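You operate a simulated robot arm through the tools that you are given. There is no shell and no other tool. Be economical: measure what you need, move in short steps, check, and stop when the job is done.

Carry out the task below with a simulated two-armed robot. There is one attempt and no reset: what you move stays moved.

## Task
Take the blue mandrel and leave it on top of the green paperweight. Put the purple pot in the inside of the steel tub. Put the blue pot in the inside of the steel tub. Take the blue glass block and put it on the top of the cooling rack. Take the brown pad and leave it on top of the white glass block. Put the orange sponge on the top of the deep bench away on the top of the long bench. Open the cream drawer, put the white tape roll in the inside of the cream drawer, then shut the drawer. Pull the wash bench flap open. Do these in any order. Set down upright: purple pot, blue glass block, brown pad.

The check looks at the end state, three seconds after you hand in, the way a careful person would. Anything else that was tipped, shoved, dropped, spilled or broken makes it a failure.

## Robot
Two 7-joint arms with two-finger grippers on one trunk, on a base that drives. Base frame: it is fixed to the floor where the robot stands at the start and does not move with it; the origin is under the middle of the robot, x ahead of it, y to its left, z up. Units: m, degrees, N and s.
The left shoulder is at the start at [0.06, 0.178, 1.137], the right one opposite. With the tool pointing down near the work surface each hand reaches from about 0.24 to 0.66 m from the robot's upright axis, wherever it stands, measured 20 degrees to its own side. Places, roughly: blue glass block (4x4x5 cm) [-3.3, -1.8, 0.9]; blue mandrel (3x3x13 cm) [0.5, -0.2, 1]; blue pot (6x6x5 cm) [-1.1, 0.2, 0.9]; brown pad (4x4x5 cm) [-0.7, -1.2, 0.9]; cream drawer [-3.2, -0.6, 0.7]; green paperweight (6x6x6 cm) [-0.1, -1.1, 0.9]; inside of the cream drawer [-3.3, -0.6, 0.7]; inside of the steel tub (22x27 cm) [0.56, -0.74, 0.86]; orange sponge (5x7x4 cm) [-1.2, -1.2, 0.9]; purple pot (5x5x6 cm) [0.4, 0.1, 0.9]; top of the cooling rack [-1.1, 0.6, 0.9]; top of the long bench [0.7, 0.3, 0.8]; wash bench flap [0, 4.6, 0.4]; white glass block (5x5x5 cm) [-1.2, 0.5, 0.9]; white tape roll (6x6x3 cm) [-1.2, -1.6, 0.9]. Payload 1.96 kg a hand.
The tool frame of a hand sits at the grasp point between the pads (the TCP): z along the fingers, y along the line on which they close. The tips reach 0.02 m beyond it. Largest opening 0.072 m; the body of the gripper starts 0.038 m behind the TCP.
Orientation is told as [roll, pitch, yaw] about the base's x, y, z axes, in that order, counted from this pose: with the fingers straight down and closing along the base's y, the tool's x points along the base's -x, its y along +y and its z along -z.

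## Interface
- The arms move only by the tool jog_arm. It takes "left_moves", "right_moves" or both (then of equal length, played together; a hand with none holds still); each is a list that holds one entry, the list of rows, each a list of 7 numbers: the shift along the tool's x, y, z in m, then the turn, a rotation vector about the tool's x, y, z in degrees, then the gripper command, from -1 (fully open) to 1 (shut), values between in proportion. In form: [[[tx, ty, tz, ax, ay, az, fingers], ...]]. A call has 1 to 10 rows; each row is the pose to reach, as a shift and turn from the pose commanded when the call began, along the tool's axes at that moment. Rows are played at 5 a second. More than 0.05 m and 8.6 degrees between two rows, or a gripper value outside its range, and nothing of the call is played. Where a pose cannot be reached the arm comes as near as it can. A force on the tool above 40 N (or 10 N above the force at the start of the call, whichever is more), or a blocked arm, ends the call early, and 0.2 s more pass. The fingers move at their own pace (about 0.153 m/s each) and stop on an object; they squeeze with about 38 N. The grip force told is the motor's: it shows also when the fingers shut on nothing. Time passes only in rows, and 0.2 s behind the last, so rows that repeat a pose let the fingers close. The reply holds the time, the measured pose of the TCP, the force on the tool along the base axes, the opening and the grip force, in the units named above and with some noise, with the torque about the TCP (base axes, N m) and any sound that the robot's microphone picked up, and new pictures: "views" is both (left out), scene, wrist or none (wrist: the cameras of the hands that moved).
- Cameras (640 x 400 px; columns grow to the right, rows downward): "scene" is now at [-0.0035, -0.0296, 1.682]; the picture's right is [-0.38, -0.92, -0.00], its down [-0.81, 0.33, -0.49] and it looks along [0.45, -0.19, -0.87] (base axes); focal length 273 px, centre (320, 200). "left" rides on the left gripper at [0.071, -0.019, -0.082] in its tool frame; the picture's right is [0.26, 0.97, 0.00], its down [-0.67, 0.18, -0.72] and it looks along [-0.69, 0.19, 0.70] (tool axes); focal length 280 px, centre (320, 200). "right" rides on the right gripper at [0.071, 0.019, -0.082] in its tool frame; the picture's right is [-0.26, 0.97, 0.00], its down [-0.67, -0.18, -0.72] and it looks along [-0.69, -0.19, 0.70] (tool axes); focal length 280 px, centre (320, 200). There is no depth. A picture from a camera that has moved, and an enlarged one, comes with that camera's place and axes in the base frame and with its lens. The place of the scene camera against the robot may be out by one fixed shift of up to 0.018 m in any direction.
- raise_lower(by): slides the trunk up (or, below 0, down) by that many m; the arms and the scene camera ride with it, the base frame stays. It gives what a move gives, with no picture.
- roll_base(legs): drives the robot by 1 to 6 legs, each [ahead, left, turn to the left] in m, m and degrees, along the robot's own axes; the way and the turn of a leg run together, so that a leg with both is an arc; at most 1.5 m and 180 degrees a leg. The arms and the cameras ride along, it lands a little off, and it stops where it bumps. It gives what a move gives, and a new picture of the scene camera.
- aim_head(pan, tilt): turns the head with the scene camera to pan (to the left, within 86 degrees either way) and tilt (down, from -29 to 69), counted from straight ahead of the robot. It gives what a move gives, and a new picture of the scene camera.
- close_up(camera, box): a new picture of the part [left, top, right, bottom] of that camera's present view, enlarged. It takes no simulated time.
- close_job(): hands the job in; it is judged then, once.

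Work in short steps. Places have to be worked out from the pictures, the camera data and where the tool is seen: move nearer, look again, correct. Check each grasp and each placing, and mend what went wrong. You have 493 turns and 360 pictures in all, those below and enlarged ones among them. Open the grippers and draw the arms clear of the work before you hand the job in, unless the task says otherwise; then end with one line.

The tools are called after "Emit:" by a JSON object that holds its "op" and its "data". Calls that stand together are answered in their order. jog_arm: Moves the arms, as the interface text tells. Its arguments: {"type":"object","properties":{"left_moves":{"type":"array"},"right_moves":{"type":"array"},"views":{"type":"string","enum":["both","scene","wrist","none"]}},"required":[]} The other tools are called the same way: raise_lower (by) slides the trunk up or down; roll_base (legs) drives the base; aim_head (pan, tilt) turns the head that bears the scene camera; close_up (camera, box) takes an enlarged picture of a part of a camera's view; close_job () hands the job in.

At the start:

```text
time: 0.0
left_tool_pos: [0.398, -0.0499, 1.0969]
left_tcp_rot: [0.0, 0.1, 0.0]
left_ft_force: [0.2, -0.3, 0.6]
left_torque: [-0.05, 0.0, 0.01]
left_finger_gap: 0.0721
left_gripper_force: 0.0
right_tool_pos: [0.2817, -0.4342, 1.1621]
right_tcp_rot: [0.0, -0.1, 0.0]
right_ft_force: [0.7, 0.3, 0.2]
right_torque: [0.03, -0.03, 0.03]
right_finger_gap: 0.0721
right_gripper_force: 0.1
trunk travel left (down, up): [-0.782, 0.208]
robot x, y, heading: [0.001, 0.0027, 0.1]
head pan, tilt: [-22.5, 60.9]
```

scene: 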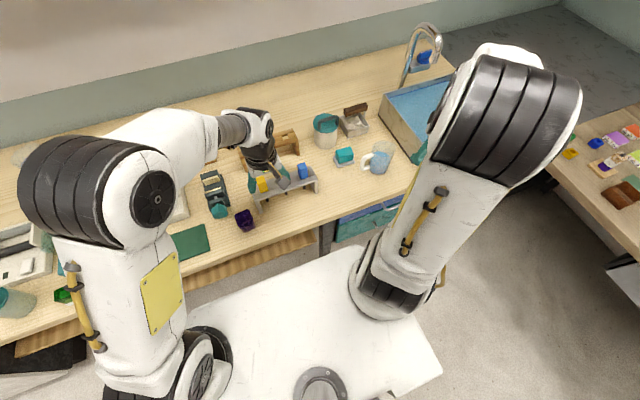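
right: 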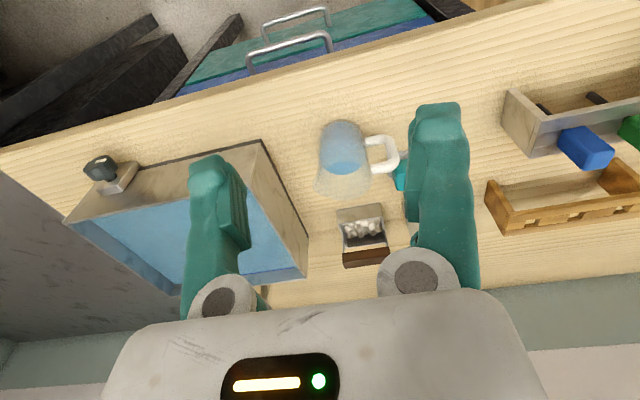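
left: 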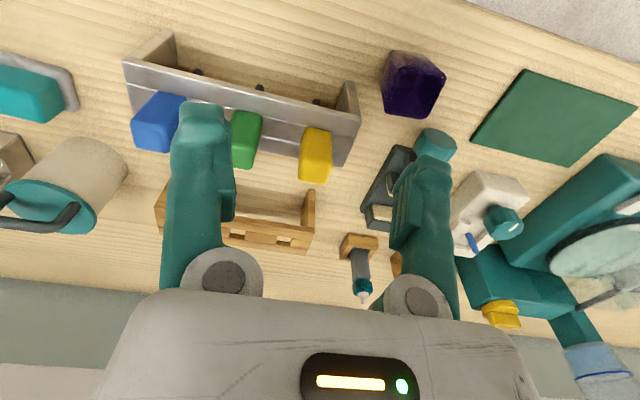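

I start with enlarged looks at the mandrel rack, the pot and the tub area.

Emit:
{"op": "close_up", "data": {"camera": "left", "box": [110, 20, 460, 240]}}

Emit:
{"op": "close_up", "data": {"camera": "scene", "box": [180, 80, 480, 260]}}

```text
1.82 times, centred on (285, 130) of left
camera zoom: at [0.3291, -0.069, 1.1778], right [-0.26, 0.97, 0.0], down [0.67, 0.18, 0.72], along [0.69, 0.19, -0.7], focal length 510 px, centre (384, 327)
```

zoom: 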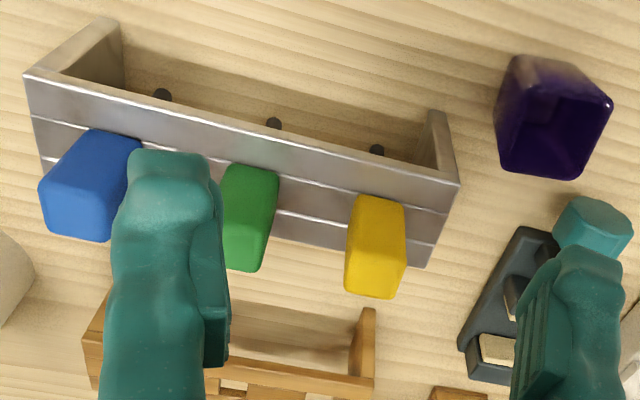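

```text
2.13 times, centred on (330, 170) of scene
camera zoom: at [-0.0035, -0.0296, 1.682], right [-0.38, -0.92, 0.0], down [-0.81, 0.33, -0.49], along [0.45, -0.19, -0.87], focal length 583 px, centre (299, 264)
```

zoom: 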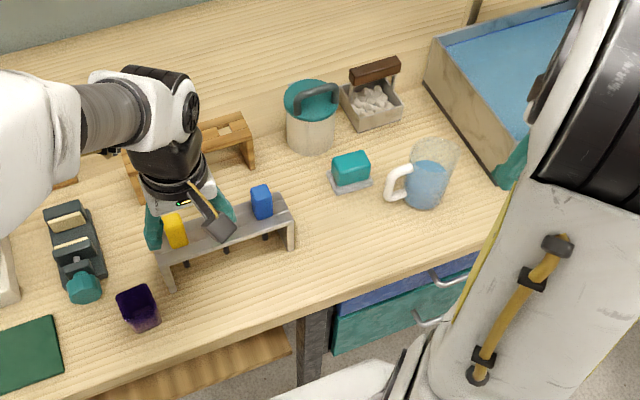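

The pot appears near (0.425, 0.05). I bring the left hand above it to look more closely, and the right hand to near above the blue mandrel (~0.46, -0.16).

Emit:
{"op": "jog_arm", "data": {"left_moves": [[[-0.01, 0.04, 0.0, 0, 0, 0, -1], [-0.02, 0.08, 0.02, 0, 0, 0, -1], [-0.022, 0.1, 0.06, 0, 0, 0, -1]]], "views": "wrist"}}

Emit:
{"op": "jog_arm", "data": {"right_moves": [[[-0.04, 0.03, 0.0, 0, 0, 0, -1], [-0.07, 0.07, 0, 0, 0, 0, -1], [-0.1, 0.11, 0.02, 0, 0, 0, -1], [-0.12, 0.15, 0.04, 0, 0, 0, -1], [-0.12, 0.19, 0.05, 0, 0, 0, -1]]], "views": "both"}}

```text
time: 0.8
left_tool_pos: [0.4171, 0.0498, 1.0369]
left_tcp_rot: [0.0, 0.0, 0.0]
left_ft_force: [0.6, -0.1, 0.3]
left_torque: [-0.03, 0.03, 0.01]
left_finger_gap: 0.0719
left_gripper_force: 0.1
right_tool_pos: [0.2818, -0.4342, 1.1611]
right_tcp_rot: [-0.1, 0.0, 0.0]
right_ft_force: [-0.1, -0.1, 0.8]
right_torque: [0.0, 0.0, 0.01]
right_finger_gap: 0.0722
right_gripper_force: 0.2
trunk travel left (down, up): [-0.782, 0.208]
robot x, y, heading: [0.0007, 0.0047, 0.2]
head pan, tilt: [-22.5, 60.9]
camera left: at [0.3493, 0.031, 1.1191], right [-0.26, 0.97, 0.0], down [0.67, 0.18, 0.71], along [0.69, 0.19, -0.7], focal length 280 px, centre (320, 200)
```

left: 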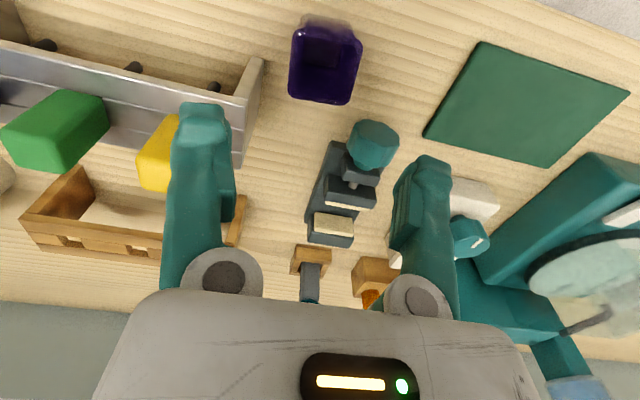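

```text
refused: row 3 steps farther than a row can; nothing moved
```

Pot centre is about (0.424, 0.056) and it looks aligned with the base axes. I lower part of the way over it, and shift the right hand in smaller steps.

Emit:
{"op": "jog_arm", "data": {"left_moves": [[[-0.006, 0.006, 0.03, 0, 0, 0, -1], [-0.006, 0.006, 0.06, 0, 0, 0, -1]]], "views": "wrist"}}

Emit:
{"op": "jog_arm", "data": {"right_moves": [[[-0.03, 0.03, 0.0, 0, 0, 0, -1], [-0.06, 0.06, 0, 0, 0, 0, -1], [-0.08, 0.1, 0.01, 0, 0, 0, -1], [-0.1, 0.14, 0.02, 0, 0, 0, -1], [-0.12, 0.17, 0.03, 0, 0, 0, -1]]], "views": "both"}}

```text
time: 1.4
left_tool_pos: [0.4247, 0.0545, 0.9742]
left_tcp_rot: [0.1, -0.1, 0.1]
left_ft_force: [-0.1, -0.2, 0.0]
left_torque: [0.02, 0.02, 0.0]
left_finger_gap: 0.0718
left_gripper_force: 0.0
right_tool_pos: [0.2822, -0.4332, 1.1614]
right_tcp_rot: [0.0, 0.1, 0.0]
right_ft_force: [0.3, 0.4, 0.1]
right_torque: [-0.03, 0.02, 0.02]
right_finger_gap: 0.072
right_gripper_force: 0.1
trunk travel left (down, up): [-0.782, 0.208]
robot x, y, heading: [0.0021, 0.0035, 0.0]
head pan, tilt: [-22.5, 60.9]
camera left: at [0.356, 0.0364, 1.0568], right [-0.26, 0.96, 0.0], down [0.67, 0.18, 0.72], along [0.69, 0.19, -0.7], focal length 280 px, centre (320, 200)
```

left: 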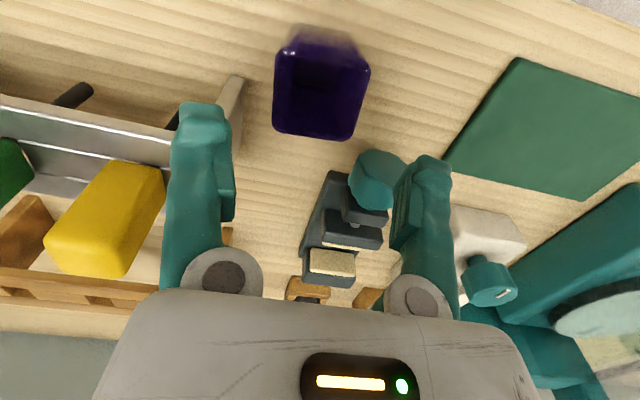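

```text
time: 2.6
left_tool_pos: [0.4248, 0.0558, 0.9766]
left_tcp_rot: [0.0, 0.0, 0.0]
left_ft_force: [1.1, -0.5, 0.3]
left_torque: [-0.04, 0.02, -0.01]
left_finger_gap: 0.0717
left_gripper_force: 0.1
right_tool_pos: [0.4009, -0.263, 1.1284]
right_tcp_rot: [0.0, 0.1, -0.1]
right_ft_force: [0.3, -0.6, 0.0]
right_torque: [0.04, 0.01, -0.02]
right_finger_gap: 0.072
right_gripper_force: 0.1
trunk travel left (down, up): [-0.782, 0.208]
robot x, y, heading: [0.0012, 0.0007, -0.2]
head pan, tilt: [-22.5, 60.9]
camera scene: at [-0.0023, -0.0292, 1.682], right [-0.38, -0.92, 0.0], down [-0.81, 0.33, -0.49], along [0.45, -0.19, -0.87], focal length 273 px, centre (320, 200)
camera right: at [0.3308, -0.2451, 1.2102], right [0.26, 0.96, 0.0], down [0.68, -0.18, 0.71], along [0.69, -0.19, -0.7], focal length 280 px, centre (320, 200)
```

scene: 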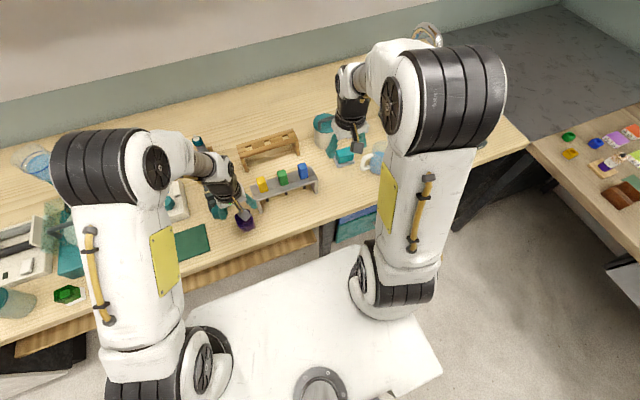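
right: 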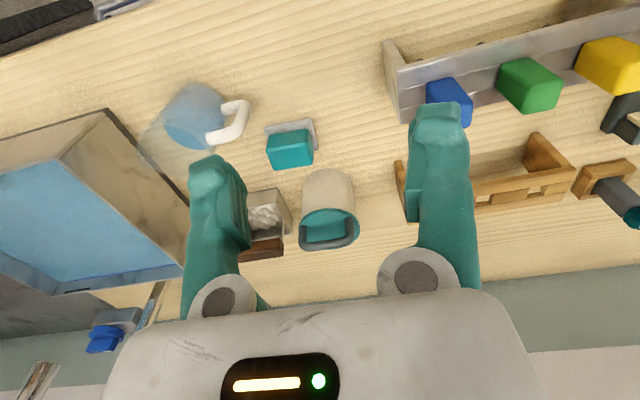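

Pot rim centre is about (0.421, 0.053, 0.915). I lower the left hand to z≈0.892 and close.

Emit:
{"op": "jog_arm", "data": {"left_moves": [[[0.003, -0.002, 0.04, 0, 0, 0, -1], [0.003, -0.002, 0.084, 0, 0, 0, -1], [0.003, -0.002, 0.084, 0, 0, 0, 0.3], [0.003, -0.002, 0.084, 0, 0, 0, 1], [0.003, -0.002, 0.084, 0, 0, 0, 1], [0.003, -0.002, 0.084, 0, 0, 0, 1]]], "views": "wrist"}}

```text
time: 4.0
left_tool_pos: [0.421, 0.0525, 0.8913]
left_tcp_rot: [0.0, -0.1, 0.0]
left_ft_force: [1.6, -3.8, 21.7]
left_torque: [0.02, 0.23, 0.0]
left_finger_gap: 0.054
left_gripper_force: 38.0
right_tool_pos: [0.3998, -0.2661, 1.1303]
right_tcp_rot: [0.0, -0.1, 0.0]
right_ft_force: [-0.1, 0.5, -0.3]
right_torque: [0.03, -0.01, 0.0]
right_finger_gap: 0.0719
right_gripper_force: 0.0
trunk travel left (down, up): [-0.782, 0.208]
robot x, y, heading: [0.0033, 0.0004, -0.0]
head pan, tilt: [-22.5, 60.9]
camera left: at [0.352, 0.0343, 0.973], right [-0.26, 0.97, 0.0], down [0.67, 0.18, 0.72], along [0.69, 0.19, -0.7], focal length 280 px, centre (320, 200)
```

left: 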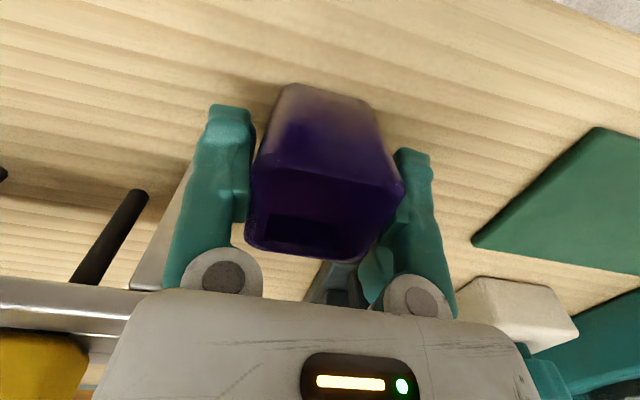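

Grip holds at 54 mm with some upward reaction (tapered walls). I lift gently to see whether it slips.

Emit:
{"op": "jog_arm", "data": {"left_moves": [[[0, 0, -0.01, 0, 0, 0, 1], [0, 0, -0.03, 0, 0, 0, 1], [0, 0, -0.06, 0, 0, 0, 1], [0, 0, -0.06, 0, 0, 0, 1]]], "views": "wrist"}}

```text
time: 5.0
left_tool_pos: [0.4238, 0.0548, 0.953]
left_tcp_rot: [0.1, 0.1, 0.1]
left_ft_force: [0.5, 0.6, -1.9]
left_torque: [-0.04, -0.01, -0.06]
left_finger_gap: 0.0541
left_gripper_force: 38.6
right_tool_pos: [0.4002, -0.2648, 1.1288]
right_tcp_rot: [0.0, 0.1, -0.1]
right_ft_force: [-0.9, 0.2, -0.6]
right_torque: [-0.01, -0.02, 0.01]
right_finger_gap: 0.072
right_gripper_force: 0.0
trunk travel left (down, up): [-0.782, 0.208]
robot x, y, heading: [-0.0026, 0.0006, 0.0]
head pan, tilt: [-22.5, 60.9]
camera left: at [0.3545, 0.0348, 1.0332], right [-0.26, 0.96, 0.0], down [0.67, 0.18, 0.71], along [0.69, 0.19, -0.7], focal length 280 px, centre (320, 200)
```

left: 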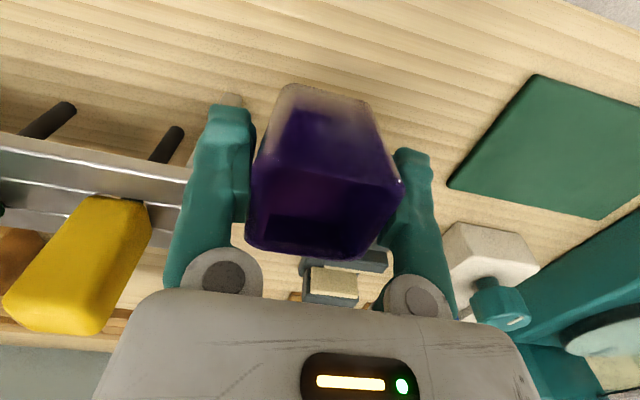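

The pot is held. I raise the left hand and draw it aside, while the right hand goes over the blue mandrel (~0.465, -0.165).

Emit:
{"op": "jog_arm", "data": {"left_moves": [[[0, 0, -0.04, 0, 0, 0, 1], [0.02, 0.02, -0.08, 0, 0, 0, 1], [0.04, 0.05, -0.11, 0, 0, 0, 1], [0.06, 0.08, -0.13, 0, 0, 0, 1]]], "right_moves": [[[0, 0, 0, 0, 0, 0, -1], [-0.02, 0.03, 0, 0, 0, 0, -1], [-0.05, 0.06, 0.01, 0, 0, 0, -1], [-0.062, 0.1, 0.03, 0, 0, 0, -1]]], "views": "wrist"}}

```text
time: 6.0
left_tool_pos: [0.3648, 0.1375, 1.0826]
left_tcp_rot: [0.0, 0.0, 0.0]
left_ft_force: [-0.4, 0.2, -2.2]
left_torque: [-0.01, -0.05, 0.01]
left_finger_gap: 0.0516
left_gripper_force: 37.7
right_tool_pos: [0.4625, -0.161, 1.1014]
right_tcp_rot: [-0.1, 0.1, -0.1]
right_ft_force: [0.1, -1.3, 0.1]
right_torque: [0.0, 0.01, 0.01]
right_finger_gap: 0.0721
right_gripper_force: 0.1
trunk travel left (down, up): [-0.782, 0.208]
robot x, y, heading: [-0.0002, 0.0014, 0.2]
head pan, tilt: [-22.5, 60.9]
camera right: at [0.3921, -0.1429, 1.1818], right [0.26, 0.96, 0.0], down [0.67, -0.18, 0.72], along [0.69, -0.19, -0.7], focal length 280 px, centre (320, 200)
camera left: at [0.2949, 0.1181, 1.1638], right [-0.26, 0.97, 0.0], down [0.67, 0.18, 0.72], along [0.69, 0.19, -0.7], focal length 280 px, centre (320, 200)
```

right: 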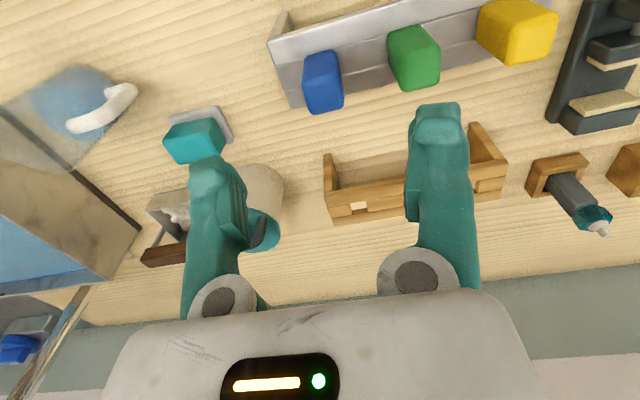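
left: 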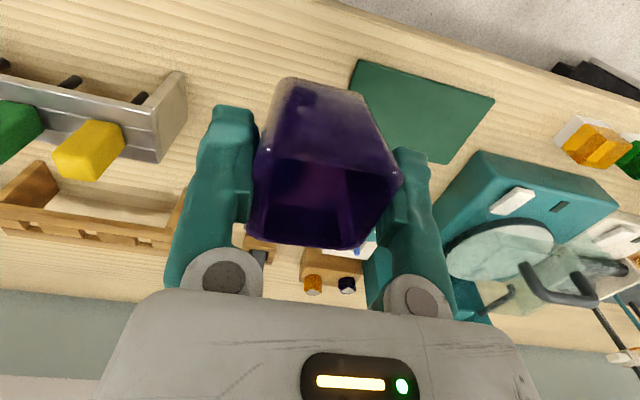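

Blue handle centre works out at about (0.48, -0.166, 0.965), green ~6.8 cm to its left. I narrow the fingers and lower to just above it for a check.

Emit:
{"op": "jog_arm", "data": {"right_moves": [[[-0.016, -0.005, 0.02, 0, 0, 0, -0.4], [-0.016, -0.005, 0.06, 0, 0, 0, -0.4]]], "views": "wrist"}}

```text
time: 6.6
left_tool_pos: [0.3657, 0.135, 1.0829]
left_tcp_rot: [0.0, 0.0, 0.0]
left_ft_force: [0.8, -0.2, -1.7]
left_torque: [0.03, 0.0, -0.01]
left_finger_gap: 0.052
left_gripper_force: 37.9
right_tool_pos: [0.4802, -0.1679, 1.0411]
right_tcp_rot: [0.0, 0.0, 0.0]
right_ft_force: [0.1, 0.1, 0.6]
right_torque: [0.0, 0.02, 0.02]
right_finger_gap: 0.0506
right_gripper_force: 0.0
trunk travel left (down, up): [-0.782, 0.208]
robot x, y, heading: [-0.0023, -0.0029, -0.1]
head pan, tilt: [-22.5, 60.9]
camera right: at [0.4094, -0.1489, 1.1226], right [0.26, 0.97, 0.0], down [0.67, -0.18, 0.72], along [0.69, -0.19, -0.7], focal length 280 px, centre (320, 200)
```

right: 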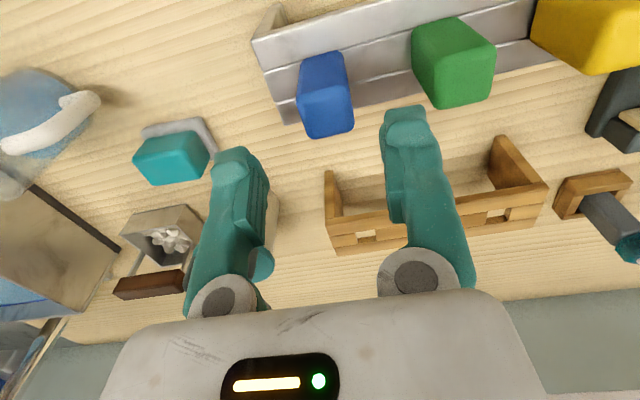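

Position agrees. I descend to the handle and close.

Emit:
{"op": "jog_arm", "data": {"right_moves": [[[0, 0.001, 0.035, 0, 0, 0, -0.4], [0, 0.001, 0.072, 0, 0, 0, -0.4], [0, 0.001, 0.072, 0, 0, 0, 0.3], [0, 0.001, 0.072, 0, 0, 0, 1], [0, 0.001, 0.072, 0, 0, 0, 1]]], "views": "wrist"}}

```text
time: 7.8
left_tool_pos: [0.365, 0.1352, 1.0829]
left_tcp_rot: [0.1, 0.0, 0.0]
left_ft_force: [0.3, 0.0, -1.8]
left_torque: [0.01, 0.0, 0.0]
left_finger_gap: 0.0515
left_gripper_force: 38.0
right_tool_pos: [0.48, -0.1668, 0.97]
right_tcp_rot: [0.0, 0.0, 0.0]
right_ft_force: [0.5, -0.3, -0.5]
right_torque: [0.0, 0.0, -0.01]
right_finger_gap: 0.0254
right_gripper_force: 38.1
trunk travel left (down, up): [-0.782, 0.208]
robot x, y, heading: [0.0021, -0.0016, -0.0]
head pan, tilt: [-22.5, 60.9]
camera right: at [0.409, -0.1476, 1.0507], right [0.26, 0.97, 0.0], down [0.67, -0.18, 0.72], along [0.69, -0.19, -0.7], focal length 280 px, centre (320, 200)
```

right: 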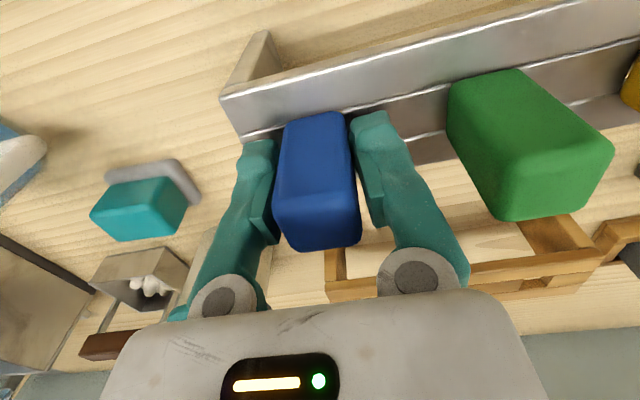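

Grasped (25 mm). I lift straight up 12 cm.

Emit:
{"op": "jog_arm", "data": {"right_moves": [[[0, 0, -0.02, 0, 0, 0, 1], [0, 0, -0.05, 0, 0, 0, 1], [0, 0, -0.09, 0, 0, 0, 1], [0, 0, -0.13, 0, 0, 0, 1], [0, 0, -0.17, 0, 0, 0, 1]]], "views": "both"}}

```text
time: 9.0
left_tool_pos: [0.3654, 0.1361, 1.0828]
left_tcp_rot: [0.0, -0.1, 0.1]
left_ft_force: [-0.6, 0.4, -2.3]
left_torque: [0.01, -0.01, 0.01]
left_finger_gap: 0.0518
left_gripper_force: 38.6
right_tool_pos: [0.4785, -0.1678, 1.1305]
right_tcp_rot: [0.1, 0.0, 0.0]
right_ft_force: [-0.6, -0.1, 0.4]
right_torque: [-0.03, -0.03, 0.01]
right_finger_gap: 0.0258
right_gripper_force: 37.7
right hand out of reach, approached as far as the arm can: row 5
trunk travel left (down, up): [-0.782, 0.208]
robot x, y, heading: [-0.0005, 0.0025, 0.3]
head pan, tilt: [-22.5, 60.9]
camera scene: at [-0.0039, -0.0293, 1.682], right [-0.38, -0.92, 0.0], down [-0.81, 0.33, -0.49], along [0.45, -0.19, -0.87], focal length 273 px, centre (320, 200)
camera right: at [0.4072, -0.1488, 1.212], right [0.26, 0.97, 0.0], down [0.67, -0.18, 0.72], along [0.69, -0.19, -0.7], focal length 280 px, centre (320, 200)
```

scene: 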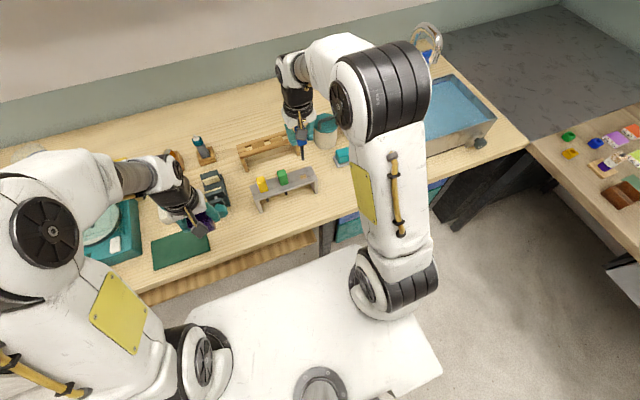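
right: 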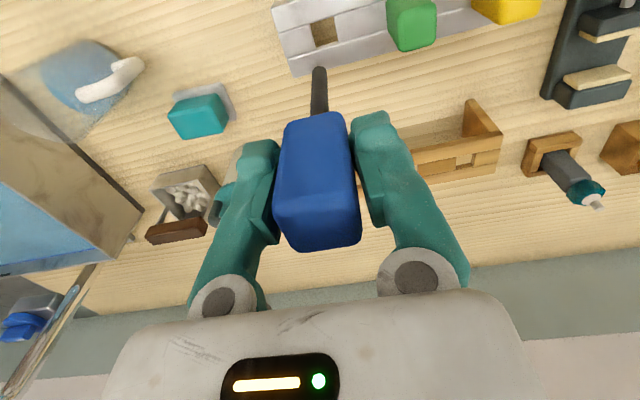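

The mandrel is out of the rack. I tuck both hands back before driving right toward the tub.

Emit:
{"op": "jog_arm", "data": {"left_moves": [[[0.02, 0.0, -0.02, 0, 0, 0, 1], [0.04, 0.02, -0.04, 0, 0, 0, 1], [0.06, 0.04, -0.06, 0, 0, 0, 1], [0.07, 0.04, -0.07, 0, 0, 0, 1], [0.07, 0.04, -0.07, 0, 0, 0, 1]]], "right_moves": [[[0.04, 0, 0, 0, 0, 0, 1], [0.08, -0.02, 0, 0, 0, 0, 1], [0.12, -0.04, -0.02, 0, 0, 0, 1], [0.16, -0.06, -0.03, 0, 0, 0, 1], [0.18, -0.08, -0.04, 0, 0, 0, 1]]], "views": "none"}}

Emit:
{"op": "roll_base", "data": {"legs": [[0, -0.45, 0]]}}

```text
time: 10.2
left_tool_pos: [0.2946, 0.1748, 1.1521]
left_tcp_rot: [0.0, 0.0, 0.0]
left_ft_force: [-0.5, -0.4, -1.3]
left_torque: [0.03, 0.03, 0.01]
left_finger_gap: 0.0511
left_gripper_force: 38.2
right_tool_pos: [0.2973, -0.2471, 1.1679]
right_tcp_rot: [0.0, 0.1, 0.0]
right_ft_force: [0.4, -0.3, -0.8]
right_torque: [0.01, 0.02, 0.02]
right_finger_gap: 0.0258
right_gripper_force: 38.1
trunk travel left (down, up): [-0.782, 0.208]
robot x, y, heading: [-0.0013, -0.0015, 0.1]
head pan, tilt: [-22.5, 60.9]
```

```text
time: 12.9
left_tool_pos: [0.2941, -0.2748, 1.1516]
left_tcp_rot: [0.0, 0.0, 0.2]
left_ft_force: [0.8, 0.3, -0.2]
left_torque: [-0.01, 0.0, -0.02]
left_finger_gap: 0.0514
left_gripper_force: 37.7
right_tool_pos: [0.2994, -0.697, 1.168]
right_tcp_rot: [0.0, 0.0, 0.2]
right_ft_force: [0.1, 0.2, -1.7]
right_torque: [-0.01, -0.03, -0.02]
right_finger_gap: 0.0254
right_gripper_force: 38.1
trunk travel left (down, up): [-0.782, 0.208]
robot x, y, heading: [0.0022, -0.4514, 0.0]
head pan, tilt: [-22.5, 60.9]
camera scene: at [-0.0026, -0.4796, 1.682], right [-0.38, -0.93, 0.0], down [-0.81, 0.33, -0.49], along [0.45, -0.18, -0.87], focal length 273 px, centre (320, 200)
```

scene: 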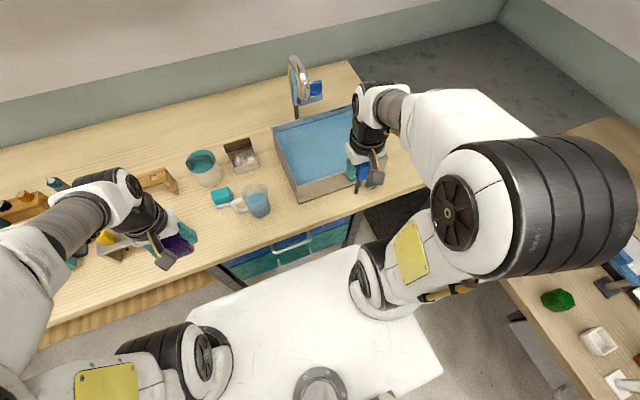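

The tub spans roughly x 0.40–0.72, y −0.57–−0.9. I drive 0.15 m further right, so that the left hand can reach a spot at about (0.52, −0.68).

Emit:
{"op": "roll_base", "data": {"legs": [[0, -0.15, 0]]}}

Emit:
{"op": "jog_arm", "data": {"left_moves": [[[-0.04, -0.03, 0, 0, 0, 0, 1], [-0.08, -0.06, 0, 0, 0, 0, 1], [-0.11, -0.1, 0, 0, 0, 0, 1], [-0.13, -0.14, 0, 0, 0, 0, 1], [-0.15, -0.18, 0, 0, 0, 0, 1], [-0.16, -0.2, 0.01, 0, 0, 0, 1]]], "views": "both"}}

```text
time: 14.3
left_tool_pos: [0.2938, -0.4242, 1.1505]
left_tcp_rot: [-0.2, 0.0, 0.2]
left_ft_force: [0.1, 0.0, -0.8]
left_torque: [0.0, 0.0, 0.0]
left_finger_gap: 0.0513
left_gripper_force: 38.0
right_tool_pos: [0.3, -0.8465, 1.1682]
right_tcp_rot: [-0.1, -0.1, 0.2]
right_ft_force: [-0.2, -1.2, -0.9]
right_torque: [-0.03, 0.0, -0.01]
right_finger_gap: 0.0256
right_gripper_force: 38.2
trunk travel left (down, up): [-0.782, 0.208]
robot x, y, heading: [0.0006, -0.6026, -0.1]
head pan, tilt: [-22.5, 60.9]
camera scene: at [-0.002, -0.6296, 1.682], right [-0.38, -0.93, 0.0], down [-0.81, 0.33, -0.49], along [0.45, -0.19, -0.87], focal length 273 px, centre (320, 200)
```

scene: 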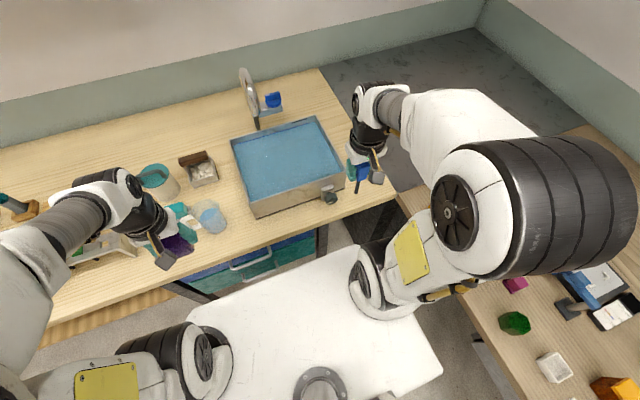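

```text
time: 15.7
left_tool_pos: [0.4244, -0.5661, 1.1472]
left_tcp_rot: [-0.1, -0.3, 0.2]
left_ft_force: [0.5, 0.1, -0.9]
left_torque: [0.0, 0.0, -0.02]
left_finger_gap: 0.051
left_gripper_force: 37.7
left hand out of reach, approached as far as the arm can: row 4, 5, 6
right_tool_pos: [0.3001, -0.8502, 1.1666]
right_tcp_rot: [0.0, -0.1, 0.2]
right_ft_force: [0.0, -0.6, -1.4]
right_torque: [-0.02, 0.01, -0.01]
right_finger_gap: 0.0255
right_gripper_force: 38.1
trunk travel left (down, up): [-0.782, 0.208]
robot x, y, heading: [0.0018, -0.6052, 0.2]
head pan, tilt: [-22.5, 60.9]
camera scene: at [-0.0012, -0.6327, 1.682], right [-0.38, -0.93, 0.0], down [-0.81, 0.33, -0.49], along [0.45, -0.18, -0.87], focal length 273 px, centre (320, 200)
camera left: at [0.3552, -0.5851, 1.2283], right [-0.27, 0.96, 0.0], down [0.67, 0.19, 0.72], along [0.69, 0.19, -0.7], focal length 280 px, centre (320, 200)
```

scene: 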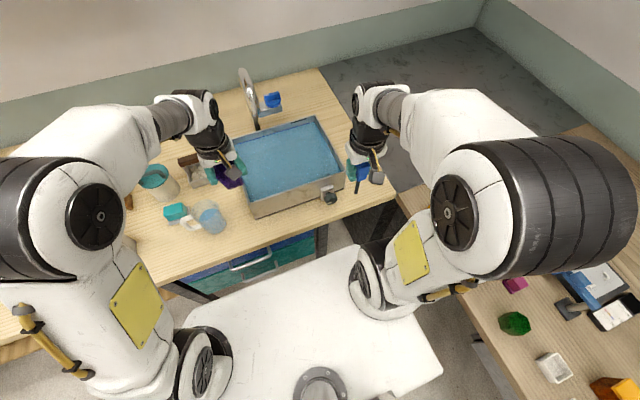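
left: 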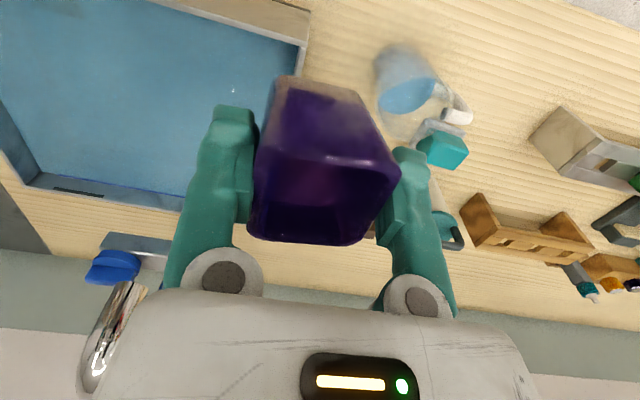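

The reach is limited at that height; I go lower while moving over the tub.

Emit:
{"op": "jog_arm", "data": {"left_moves": [[[0, 0, 0.04, 0, 0, 0, 1], [0, 0, 0.08, 0, 0, 0, 1], [-0.03, -0.03, 0.09, 0, 0, 0, 1], [-0.05, -0.06, 0.1, 0, 0, 0, 1], [-0.08, -0.09, 0.11, 0, 0, 0, 1], [-0.1, -0.115, 0.11, 0, 0, 0, 1]]], "views": "both"}}

```text
time: 17.1
left_tool_pos: [0.5118, -0.6643, 1.0357]
left_tcp_rot: [0.0, 0.0, 0.3]
left_ft_force: [-1.0, 0.1, -1.6]
left_torque: [0.03, -0.03, -0.03]
left_finger_gap: 0.0511
left_gripper_force: 38.0
left hand out of reach, approached as far as the arm can: row 6
right_tool_pos: [0.2998, -0.8493, 1.1689]
right_tcp_rot: [0.0, 0.0, 0.1]
right_ft_force: [0.8, -0.6, -0.3]
right_torque: [0.01, -0.01, 0.03]
right_finger_gap: 0.0255
right_gripper_force: 37.8
trunk travel left (down, up): [-0.782, 0.208]
robot x, y, heading: [-0.0018, -0.6055, 0.4]
head pan, tilt: [-22.5, 60.9]
camera scene: at [-0.0024, -0.6317, 1.682], right [-0.38, -0.93, 0.0], down [-0.81, 0.33, -0.49], along [0.45, -0.18, -0.87], focal length 273 px, centre (320, 200)
camera left: at [0.4422, -0.6834, 1.1174], right [-0.27, 0.96, 0.0], down [0.67, 0.19, 0.72], along [0.69, 0.19, -0.7], focal length 280 px, centre (320, 200)
```

scene: 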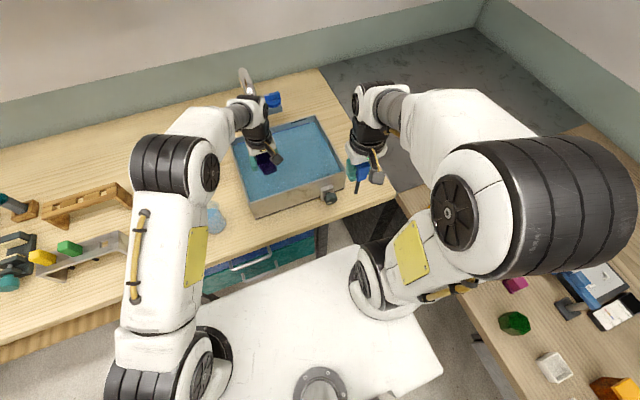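
left: 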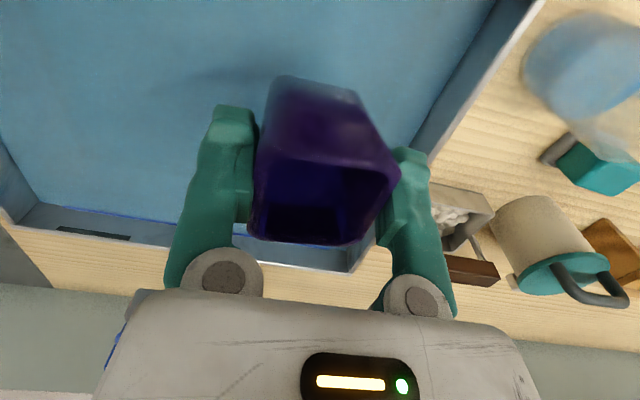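

The pot is over the tub. I shift a little further from the left wall and lower toward the floor.

Emit:
{"op": "jog_arm", "data": {"left_moves": [[[0, -0.02, 0.03, 0, 0, 0, 1], [-0.005, -0.025, 0.07, 0, 0, 0, 1], [-0.005, -0.025, 0.11, 0, 0, 0, 1]]], "views": "wrist"}}

```text
time: 17.9
left_tool_pos: [0.5169, -0.6878, 0.9273]
left_tcp_rot: [0.0, -0.1, 0.2]
left_ft_force: [-0.4, 0.1, -0.7]
left_torque: [-0.01, -0.01, -0.04]
left_finger_gap: 0.0513
left_gripper_force: 38.0
right_tool_pos: [0.3011, -0.8491, 1.1677]
right_tcp_rot: [0.0, 0.0, 0.2]
right_ft_force: [0.6, 0.8, -0.7]
right_torque: [0.01, 0.02, -0.03]
right_finger_gap: 0.0254
right_gripper_force: 38.0
trunk travel left (down, up): [-0.782, 0.208]
robot x, y, heading: [-0.0028, -0.6005, 0.3]
head pan, tilt: [-22.5, 60.9]
camera left: at [0.4469, -0.707, 1.0075], right [-0.27, 0.96, 0.0], down [0.67, 0.19, 0.72], along [0.69, 0.19, -0.7], focal length 280 px, centre (320, 200)
```

left: 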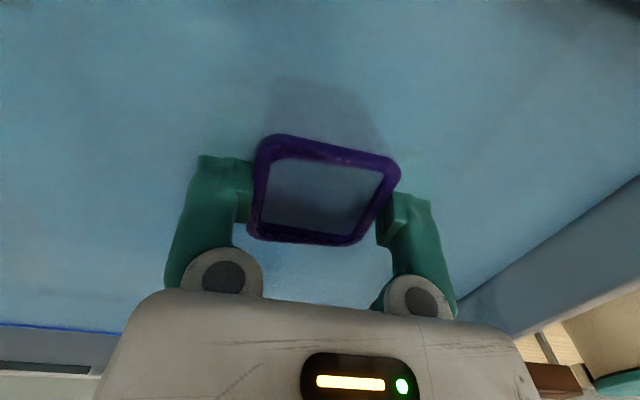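

There is water in the tub; the pot is partly immersed. I continue down slowly until contact.

Emit:
{"op": "jog_arm", "data": {"left_moves": [[[0, 0, 0.015, 0, 0, 0, 1], [0, 0, 0.024, 0, 0, 0, 1], [0, 0, 0.03, 0, 0, 0, 1], [0, 0, 0.035, 0, 0, 0, 1]]], "views": "none"}}

```text
time: 18.5
left_tool_pos: [0.5187, -0.6883, 0.9118]
left_tcp_rot: [-0.5, -0.8, 0.2]
left_ft_force: [-10.4, 4.5, 31.3]
left_torque: [0.81, 1.08, 0.05]
left_finger_gap: 0.0513
left_gripper_force: 37.8
right_tool_pos: [0.298, -0.8491, 1.1692]
right_tcp_rot: [0.0, -0.1, 0.2]
right_ft_force: [0.2, 0.0, -1.0]
right_torque: [0.0, 0.02, 0.01]
right_finger_gap: 0.0256
right_gripper_force: 38.3
trunk travel left (down, up): [-0.782, 0.208]
robot x, y, heading: [0.0028, -0.6023, -0.1]
head pan, tilt: [-22.5, 60.9]
stopped in row 3 (left hand): the force on the tool passed its limit at 43 N (the readings are from after the stop); the commanded pose is now the measured one
```

Floor contact at about z 0.91. I ease up a touch and release, then rise straight.

Emit:
{"op": "jog_arm", "data": {"left_moves": [[[0, 0, -0.003, 0.5, 0.8, 0, 1], [0, 0, -0.003, 0.5, 0.8, 0, 0.2], [0, 0, -0.003, 0.5, 0.8, 0, -0.5], [0, 0, -0.003, 0.5, 0.8, 0, -0.7], [0, 0, -0.03, 0.5, 0.8, 0, -0.7], [0, 0, -0.07, 0, 0, 0, -0.7], [0, 0, -0.12, 0, 0, 0, -0.7]]], "views": "wrist"}}

```text
time: 20.1
left_tool_pos: [0.5192, -0.689, 1.0037]
left_tcp_rot: [-0.3, -0.6, 0.3]
left_ft_force: [0.0, 1.1, 0.3]
left_torque: [0.01, 0.0, 0.0]
left_finger_gap: 0.0613
left_gripper_force: 0.1
left hand out of reach, approached as far as the arm can: row 7
right_tool_pos: [0.3002, -0.8487, 1.1672]
right_tcp_rot: [0.0, 0.0, 0.3]
right_ft_force: [0.0, 0.8, -1.3]
right_torque: [-0.02, -0.02, 0.02]
right_finger_gap: 0.0256
right_gripper_force: 37.9
trunk travel left (down, up): [-0.782, 0.208]
robot x, y, heading: [0.0053, -0.597, 0.2]
head pan, tilt: [-22.5, 60.9]
camera left: at [0.4487, -0.707, 1.0849], right [-0.27, 0.96, -0.01], down [0.67, 0.19, 0.72], along [0.7, 0.19, -0.69], focal length 280 px, centre (320, 200)
```

left: 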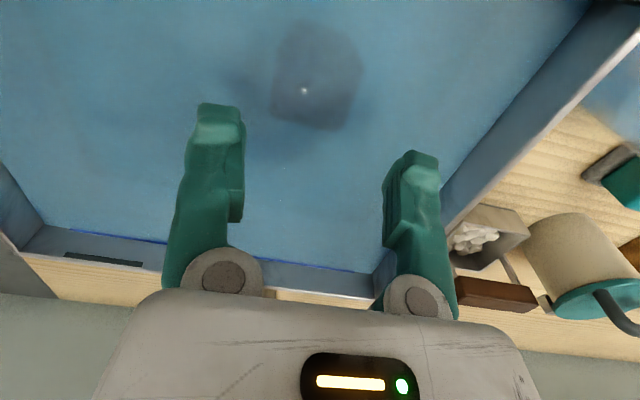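

I enlarge the view to check that the submerged pot stands upright.

Emit:
{"op": "close_up", "data": {"camera": "left", "box": [220, 0, 420, 140]}}

```text
2.86 times, centred on (320, 70) of left
camera zoom: at [0.4487, -0.707, 1.0849], right [-0.27, 0.96, -0.01], down [0.67, 0.19, 0.72], along [0.7, 0.19, -0.69], focal length 801 px, centre (320, 571)
```

zoom: 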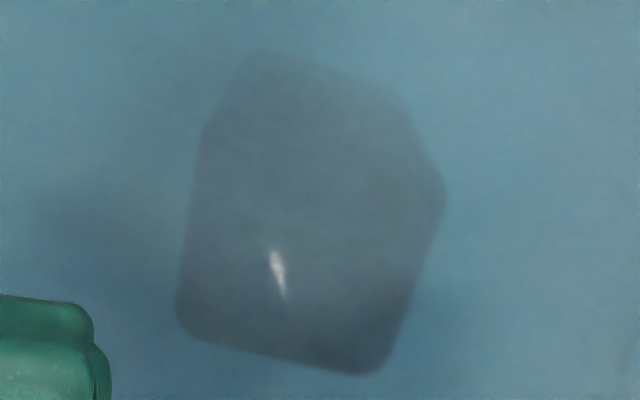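

The pot stands upright underwater. I draw the left hand back out, then back the robot off and turn right toward the deep bench.

Emit:
{"op": "jog_arm", "data": {"left_moves": [[[0.01, 0.02, -0.02, 0, 0, 0, -0.7], [0.05, 0.04, -0.04, 0, 0, 0, -0.7], [0.09, 0.06, -0.06, 0, 0, 0, -1], [0.12, 0.1, -0.07, 0, 0, 0, -1], [0.15, 0.14, -0.08, 0, 0, 0, -1], [0.19, 0.16, -0.1, 0, 0, 0, -1], [0.22, 0.19, -0.12, 0, 0, 0, -1], [0.23, 0.22, -0.14, 0, 0, 0, -1]]], "views": "none"}}

Emit:
{"op": "roll_base", "data": {"legs": [[-0.2, 0.1, 0]]}}

Emit:
{"op": "aim_head", "data": {"pan": -80, "tilt": 40}}

```text
refused: row 4 steps farther than a row can; nothing moved
```

```text
time: 21.8
left_tool_pos: [0.3192, -0.5882, 1.0037]
left_tcp_rot: [-0.3, -0.5, 0.3]
left_ft_force: [0.6, -0.4, 0.1]
left_torque: [0.01, 0.02, -0.03]
left_finger_gap: 0.0613
left_gripper_force: 0.1
right_tool_pos: [0.1005, -0.7491, 1.1682]
right_tcp_rot: [0.0, 0.0, 0.2]
right_ft_force: [-0.5, -0.7, 0.3]
right_torque: [-0.02, 0.02, -0.03]
right_finger_gap: 0.0254
right_gripper_force: 37.7
trunk travel left (down, up): [-0.782, 0.208]
robot x, y, heading: [-0.1988, -0.5029, 0.4]
head pan, tilt: [-22.5, 60.9]
camera scene: at [-0.2027, -0.5324, 1.682], right [-0.38, -0.93, 0.0], down [-0.81, 0.33, -0.49], along [0.45, -0.18, -0.87], focal length 273 px, centre (320, 200)
```

scene: 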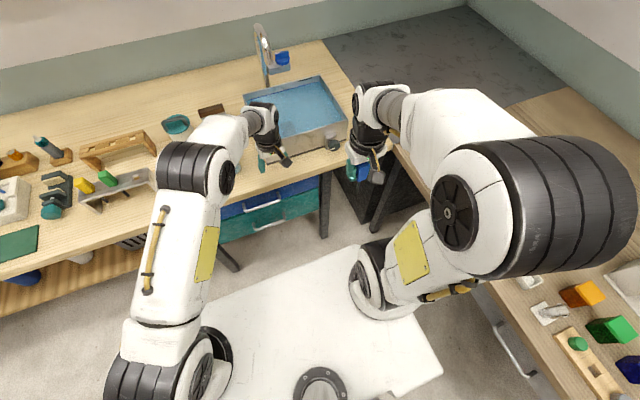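

```text
time: 23.1
left_tool_pos: [0.3177, -0.5877, 1.0044]
left_tcp_rot: [-0.4, -0.7, 0.3]
left_ft_force: [0.1, 0.8, -0.3]
left_torque: [0.0, -0.01, 0.0]
left_finger_gap: 0.0612
left_gripper_force: 0.2
right_tool_pos: [0.0989, -0.748, 1.1679]
right_tcp_rot: [0.0, 0.0, 0.4]
right_ft_force: [-0.6, 0.4, -1.0]
right_torque: [0.04, 0.01, -0.02]
right_finger_gap: 0.0254
right_gripper_force: 38.4
trunk travel left (down, up): [-0.782, 0.208]
robot x, y, heading: [-0.2003, -0.5025, 0.1]
head pan, tilt: [-80.0, 40.0]
camera scene: at [-0.2489, -0.591, 1.7097], right [-0.98, -0.18, 0.0], down [-0.12, 0.63, -0.77], along [0.14, -0.75, -0.64], focal length 273 px, centre (320, 200)
```

scene: 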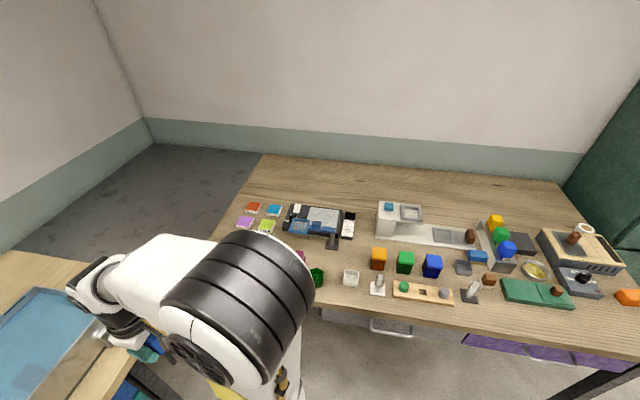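

Noted: the refused left move did not play, but the base moved clear of the tub without contact. Now I tuck the left hand properly.

Emit:
{"op": "jog_arm", "data": {"left_moves": [[[0.0, 0.0, -0.03, 0, 0, 0, -1], [0.03, 0.02, -0.05, 0, 0, 0, -1], [0.06, 0.05, -0.06, 0, 0, 0, -1], [0.09, 0.08, -0.07, 0, 0, 0, -1], [0.12, 0.11, -0.08, 0, 0, 0, -1], [0.15, 0.14, -0.1, 0, 0, 0, -1], [0.18, 0.17, -0.12, 0, 0, 0, -1], [0.21, 0.2, -0.14, 0, 0, 0, -1]]], "views": "none"}}

Emit:
{"op": "aim_head", "data": {"pan": 0, "tilt": 50}}

```text
time: 24.9
left_tool_pos: [0.1049, -0.3889, 1.1388]
left_tcp_rot: [-0.3, -0.7, 0.3]
left_ft_force: [-0.8, 1.0, 0.1]
left_torque: [-0.05, -0.02, 0.0]
left_finger_gap: 0.072
left_gripper_force: 0.0
left hand out of reach, approached as far as the arm can: row 1
right_tool_pos: [0.0978, -0.7478, 1.1681]
right_tcp_rot: [-0.1, -0.1, 0.3]
right_ft_force: [-0.2, 0.5, -0.8]
right_torque: [-0.01, -0.02, -0.03]
right_finger_gap: 0.0255
right_gripper_force: 38.2
trunk travel left (down, up): [-0.782, 0.208]
robot x, y, heading: [-0.202, -0.5058, 0.3]
head pan, tilt: [-80.0, 40.0]
```

```text
time: 26.4
left_tool_pos: [0.1067, -0.3906, 1.1388]
left_tcp_rot: [-0.5, -0.6, 0.3]
left_ft_force: [0.7, 0.1, 0.0]
left_torque: [0.0, -0.02, -0.01]
left_finger_gap: 0.072
left_gripper_force: 0.0
right_tool_pos: [0.0997, -0.7485, 1.1687]
right_tcp_rot: [0.0, 0.1, 0.2]
right_ft_force: [0.0, -0.1, 0.1]
right_torque: [-0.03, 0.03, 0.0]
right_finger_gap: 0.0257
right_gripper_force: 38.2
trunk travel left (down, up): [-0.782, 0.208]
robot x, y, heading: [-0.2016, -0.5017, 0.6]
head pan, tilt: [0.0, 50.0]
camera scene: at [-0.1871, -0.507, 1.6956], right [0.0, -1.0, 0.0], down [-0.77, 0.0, -0.64], along [0.64, 0.0, -0.77], focal length 273 px, centre (320, 200)
```

scene: 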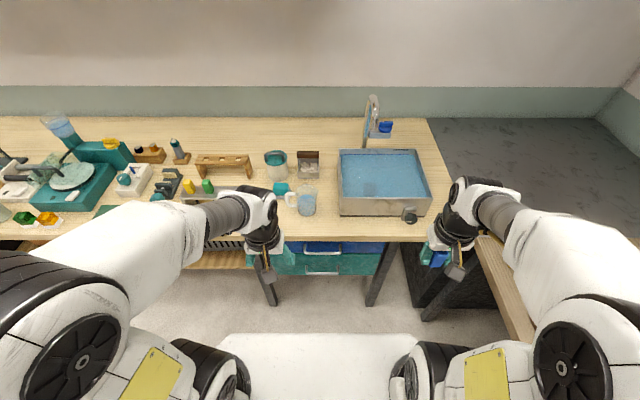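

The pot is visible in the tub, the mug is fine. I back off a little and turn right 90° to face the deep bench.

Emit:
{"op": "roll_base", "data": {"legs": [[-0.1, 0.1, 0], [0, 0, -90]]}}

```text
time: 31.6
left_tool_pos: [-0.1972, -0.7129, 1.1378]
left_tcp_rot: [-0.4, -0.5, -91.4]
left_ft_force: [0.2, 0.1, 0.3]
left_torque: [0.0, 0.06, 0.01]
left_finger_gap: 0.0721
left_gripper_force: 0.0
right_tool_pos: [-0.5533, -0.6954, 1.1677]
right_tcp_rot: [0.0, -0.1, -91.3]
right_ft_force: [-0.2, 0.1, -0.2]
right_torque: [0.01, 0.0, -0.02]
right_finger_gap: 0.0255
right_gripper_force: 37.6
trunk travel left (down, up): [-0.782, 0.208]
robot x, y, heading: [-0.2993, -0.3979, -91.3]
head pan, tilt: [0.0, 50.0]
camera scene: at [-0.3045, -0.4247, 1.6956], right [-1.0, 0.02, 0.0], down [0.02, 0.77, -0.64], along [-0.02, -0.64, -0.77], focal length 273 px, centre (320, 200)
```

scene: 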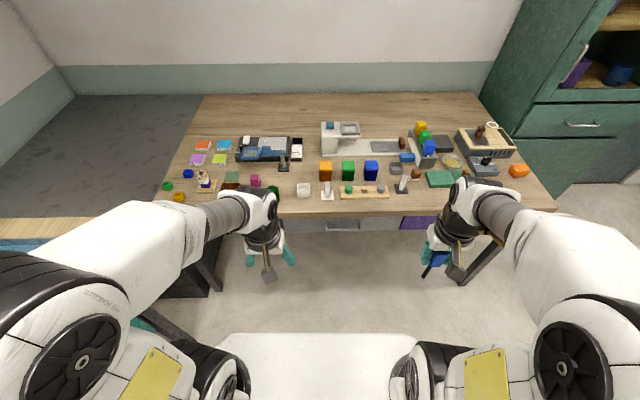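

Paperweight is about (−0.14, −1.13). I drive left 0.25 and ahead 0.15 so that it lies ahead of the right shoulder.

Emit:
{"op": "roll_base", "data": {"legs": [[0, 0.25, 0], [0.13, 0, 1.3]]}}

Emit:
{"op": "aim_head", "data": {"pan": 0, "tilt": 62}}

```text
time: 34.4
left_tool_pos: [0.0564, -0.8472, 1.139]
left_tcp_rot: [-0.3, -0.8, -90.3]
left_ft_force: [-0.6, -0.3, 0.4]
left_torque: [0.01, 0.0, -0.01]
left_finger_gap: 0.0719
left_gripper_force: 0.0
right_tool_pos: [-0.3011, -0.8366, 1.1698]
right_tcp_rot: [0.0, 0.0, -90.2]
right_ft_force: [0.1, -0.7, -0.4]
right_torque: [-0.01, -0.01, -0.01]
right_finger_gap: 0.0255
right_gripper_force: 38.0
trunk travel left (down, up): [-0.782, 0.208]
robot x, y, heading: [-0.0476, -0.5412, -90.3]
head pan, tilt: [0.0, 50.0]
camera scene: at [-0.0564, -0.5594, 1.6956], right [-1.0, 0.0, 0.0], down [0.0, 0.77, -0.64], along [0.0, -0.64, -0.77], focal length 273 px, centre (320, 200)
```

scene: 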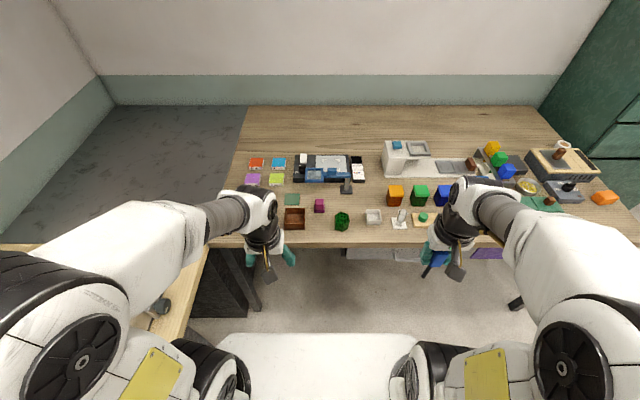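

```text
time: 35.1
left_tool_pos: [0.0579, -0.8491, 1.1378]
left_tcp_rot: [-0.2, -0.6, -90.1]
left_ft_force: [-1.9, -0.6, -0.8]
left_torque: [0.03, -0.01, -0.04]
left_finger_gap: 0.0719
left_gripper_force: 0.0
right_tool_pos: [-0.3008, -0.8375, 1.1668]
right_tcp_rot: [-0.1, 0.1, -90.1]
right_ft_force: [0.5, -0.2, -0.9]
right_torque: [0.0, -0.03, 0.0]
right_finger_gap: 0.0256
right_gripper_force: 38.2
trunk travel left (down, up): [-0.782, 0.208]
robot x, y, heading: [-0.0546, -0.5379, -90.0]
head pan, tilt: [0.0, 62.0]
camera scene: at [-0.0562, -0.5495, 1.6808], right [-1.0, 0.0, 0.0], down [0.0, 0.88, -0.47], along [0.0, -0.47, -0.88], focal length 273 px, centre (320, 200)
```

scene: 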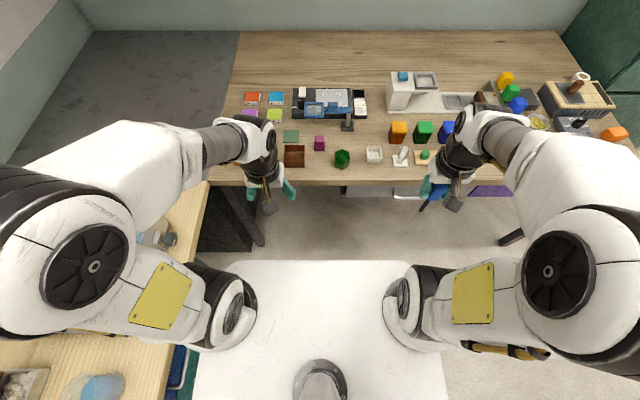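

Emit:
{"op": "close_up", "data": {"camera": "scene", "box": [230, 60, 450, 200]}}

Emit:
{"op": "close_up", "data": {"camera": "scene", "box": [420, 50, 640, 190]}}

```text
2.86 times, centred on (340, 130) of scene
camera zoom: at [-0.0562, -0.5495, 1.6808], right [-1.0, 0.0, 0.0], down [0.0, 0.88, -0.47], along [0.0, -0.47, -0.88], focal length 780 px, centre (263, 400)
```

zoom: 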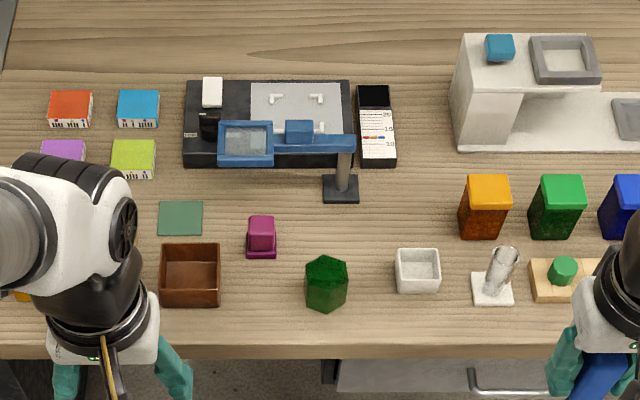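

```text
2.86 times, centred on (530, 120) of scene
camera zoom: at [-0.0562, -0.5495, 1.6808], right [-1.0, 0.0, 0.0], down [0.0, 0.88, -0.47], along [0.0, -0.47, -0.88], focal length 780 px, centre (-280, 429)
```

zoom: 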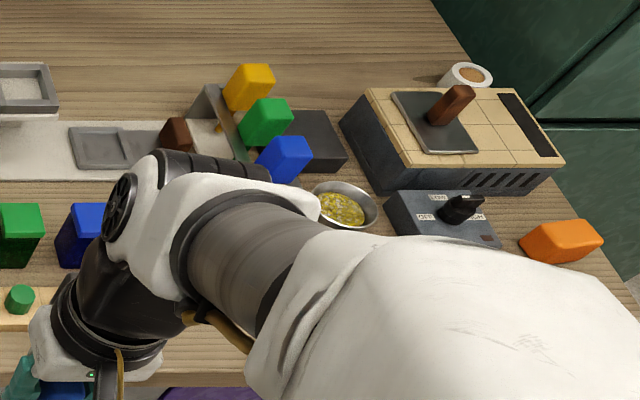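

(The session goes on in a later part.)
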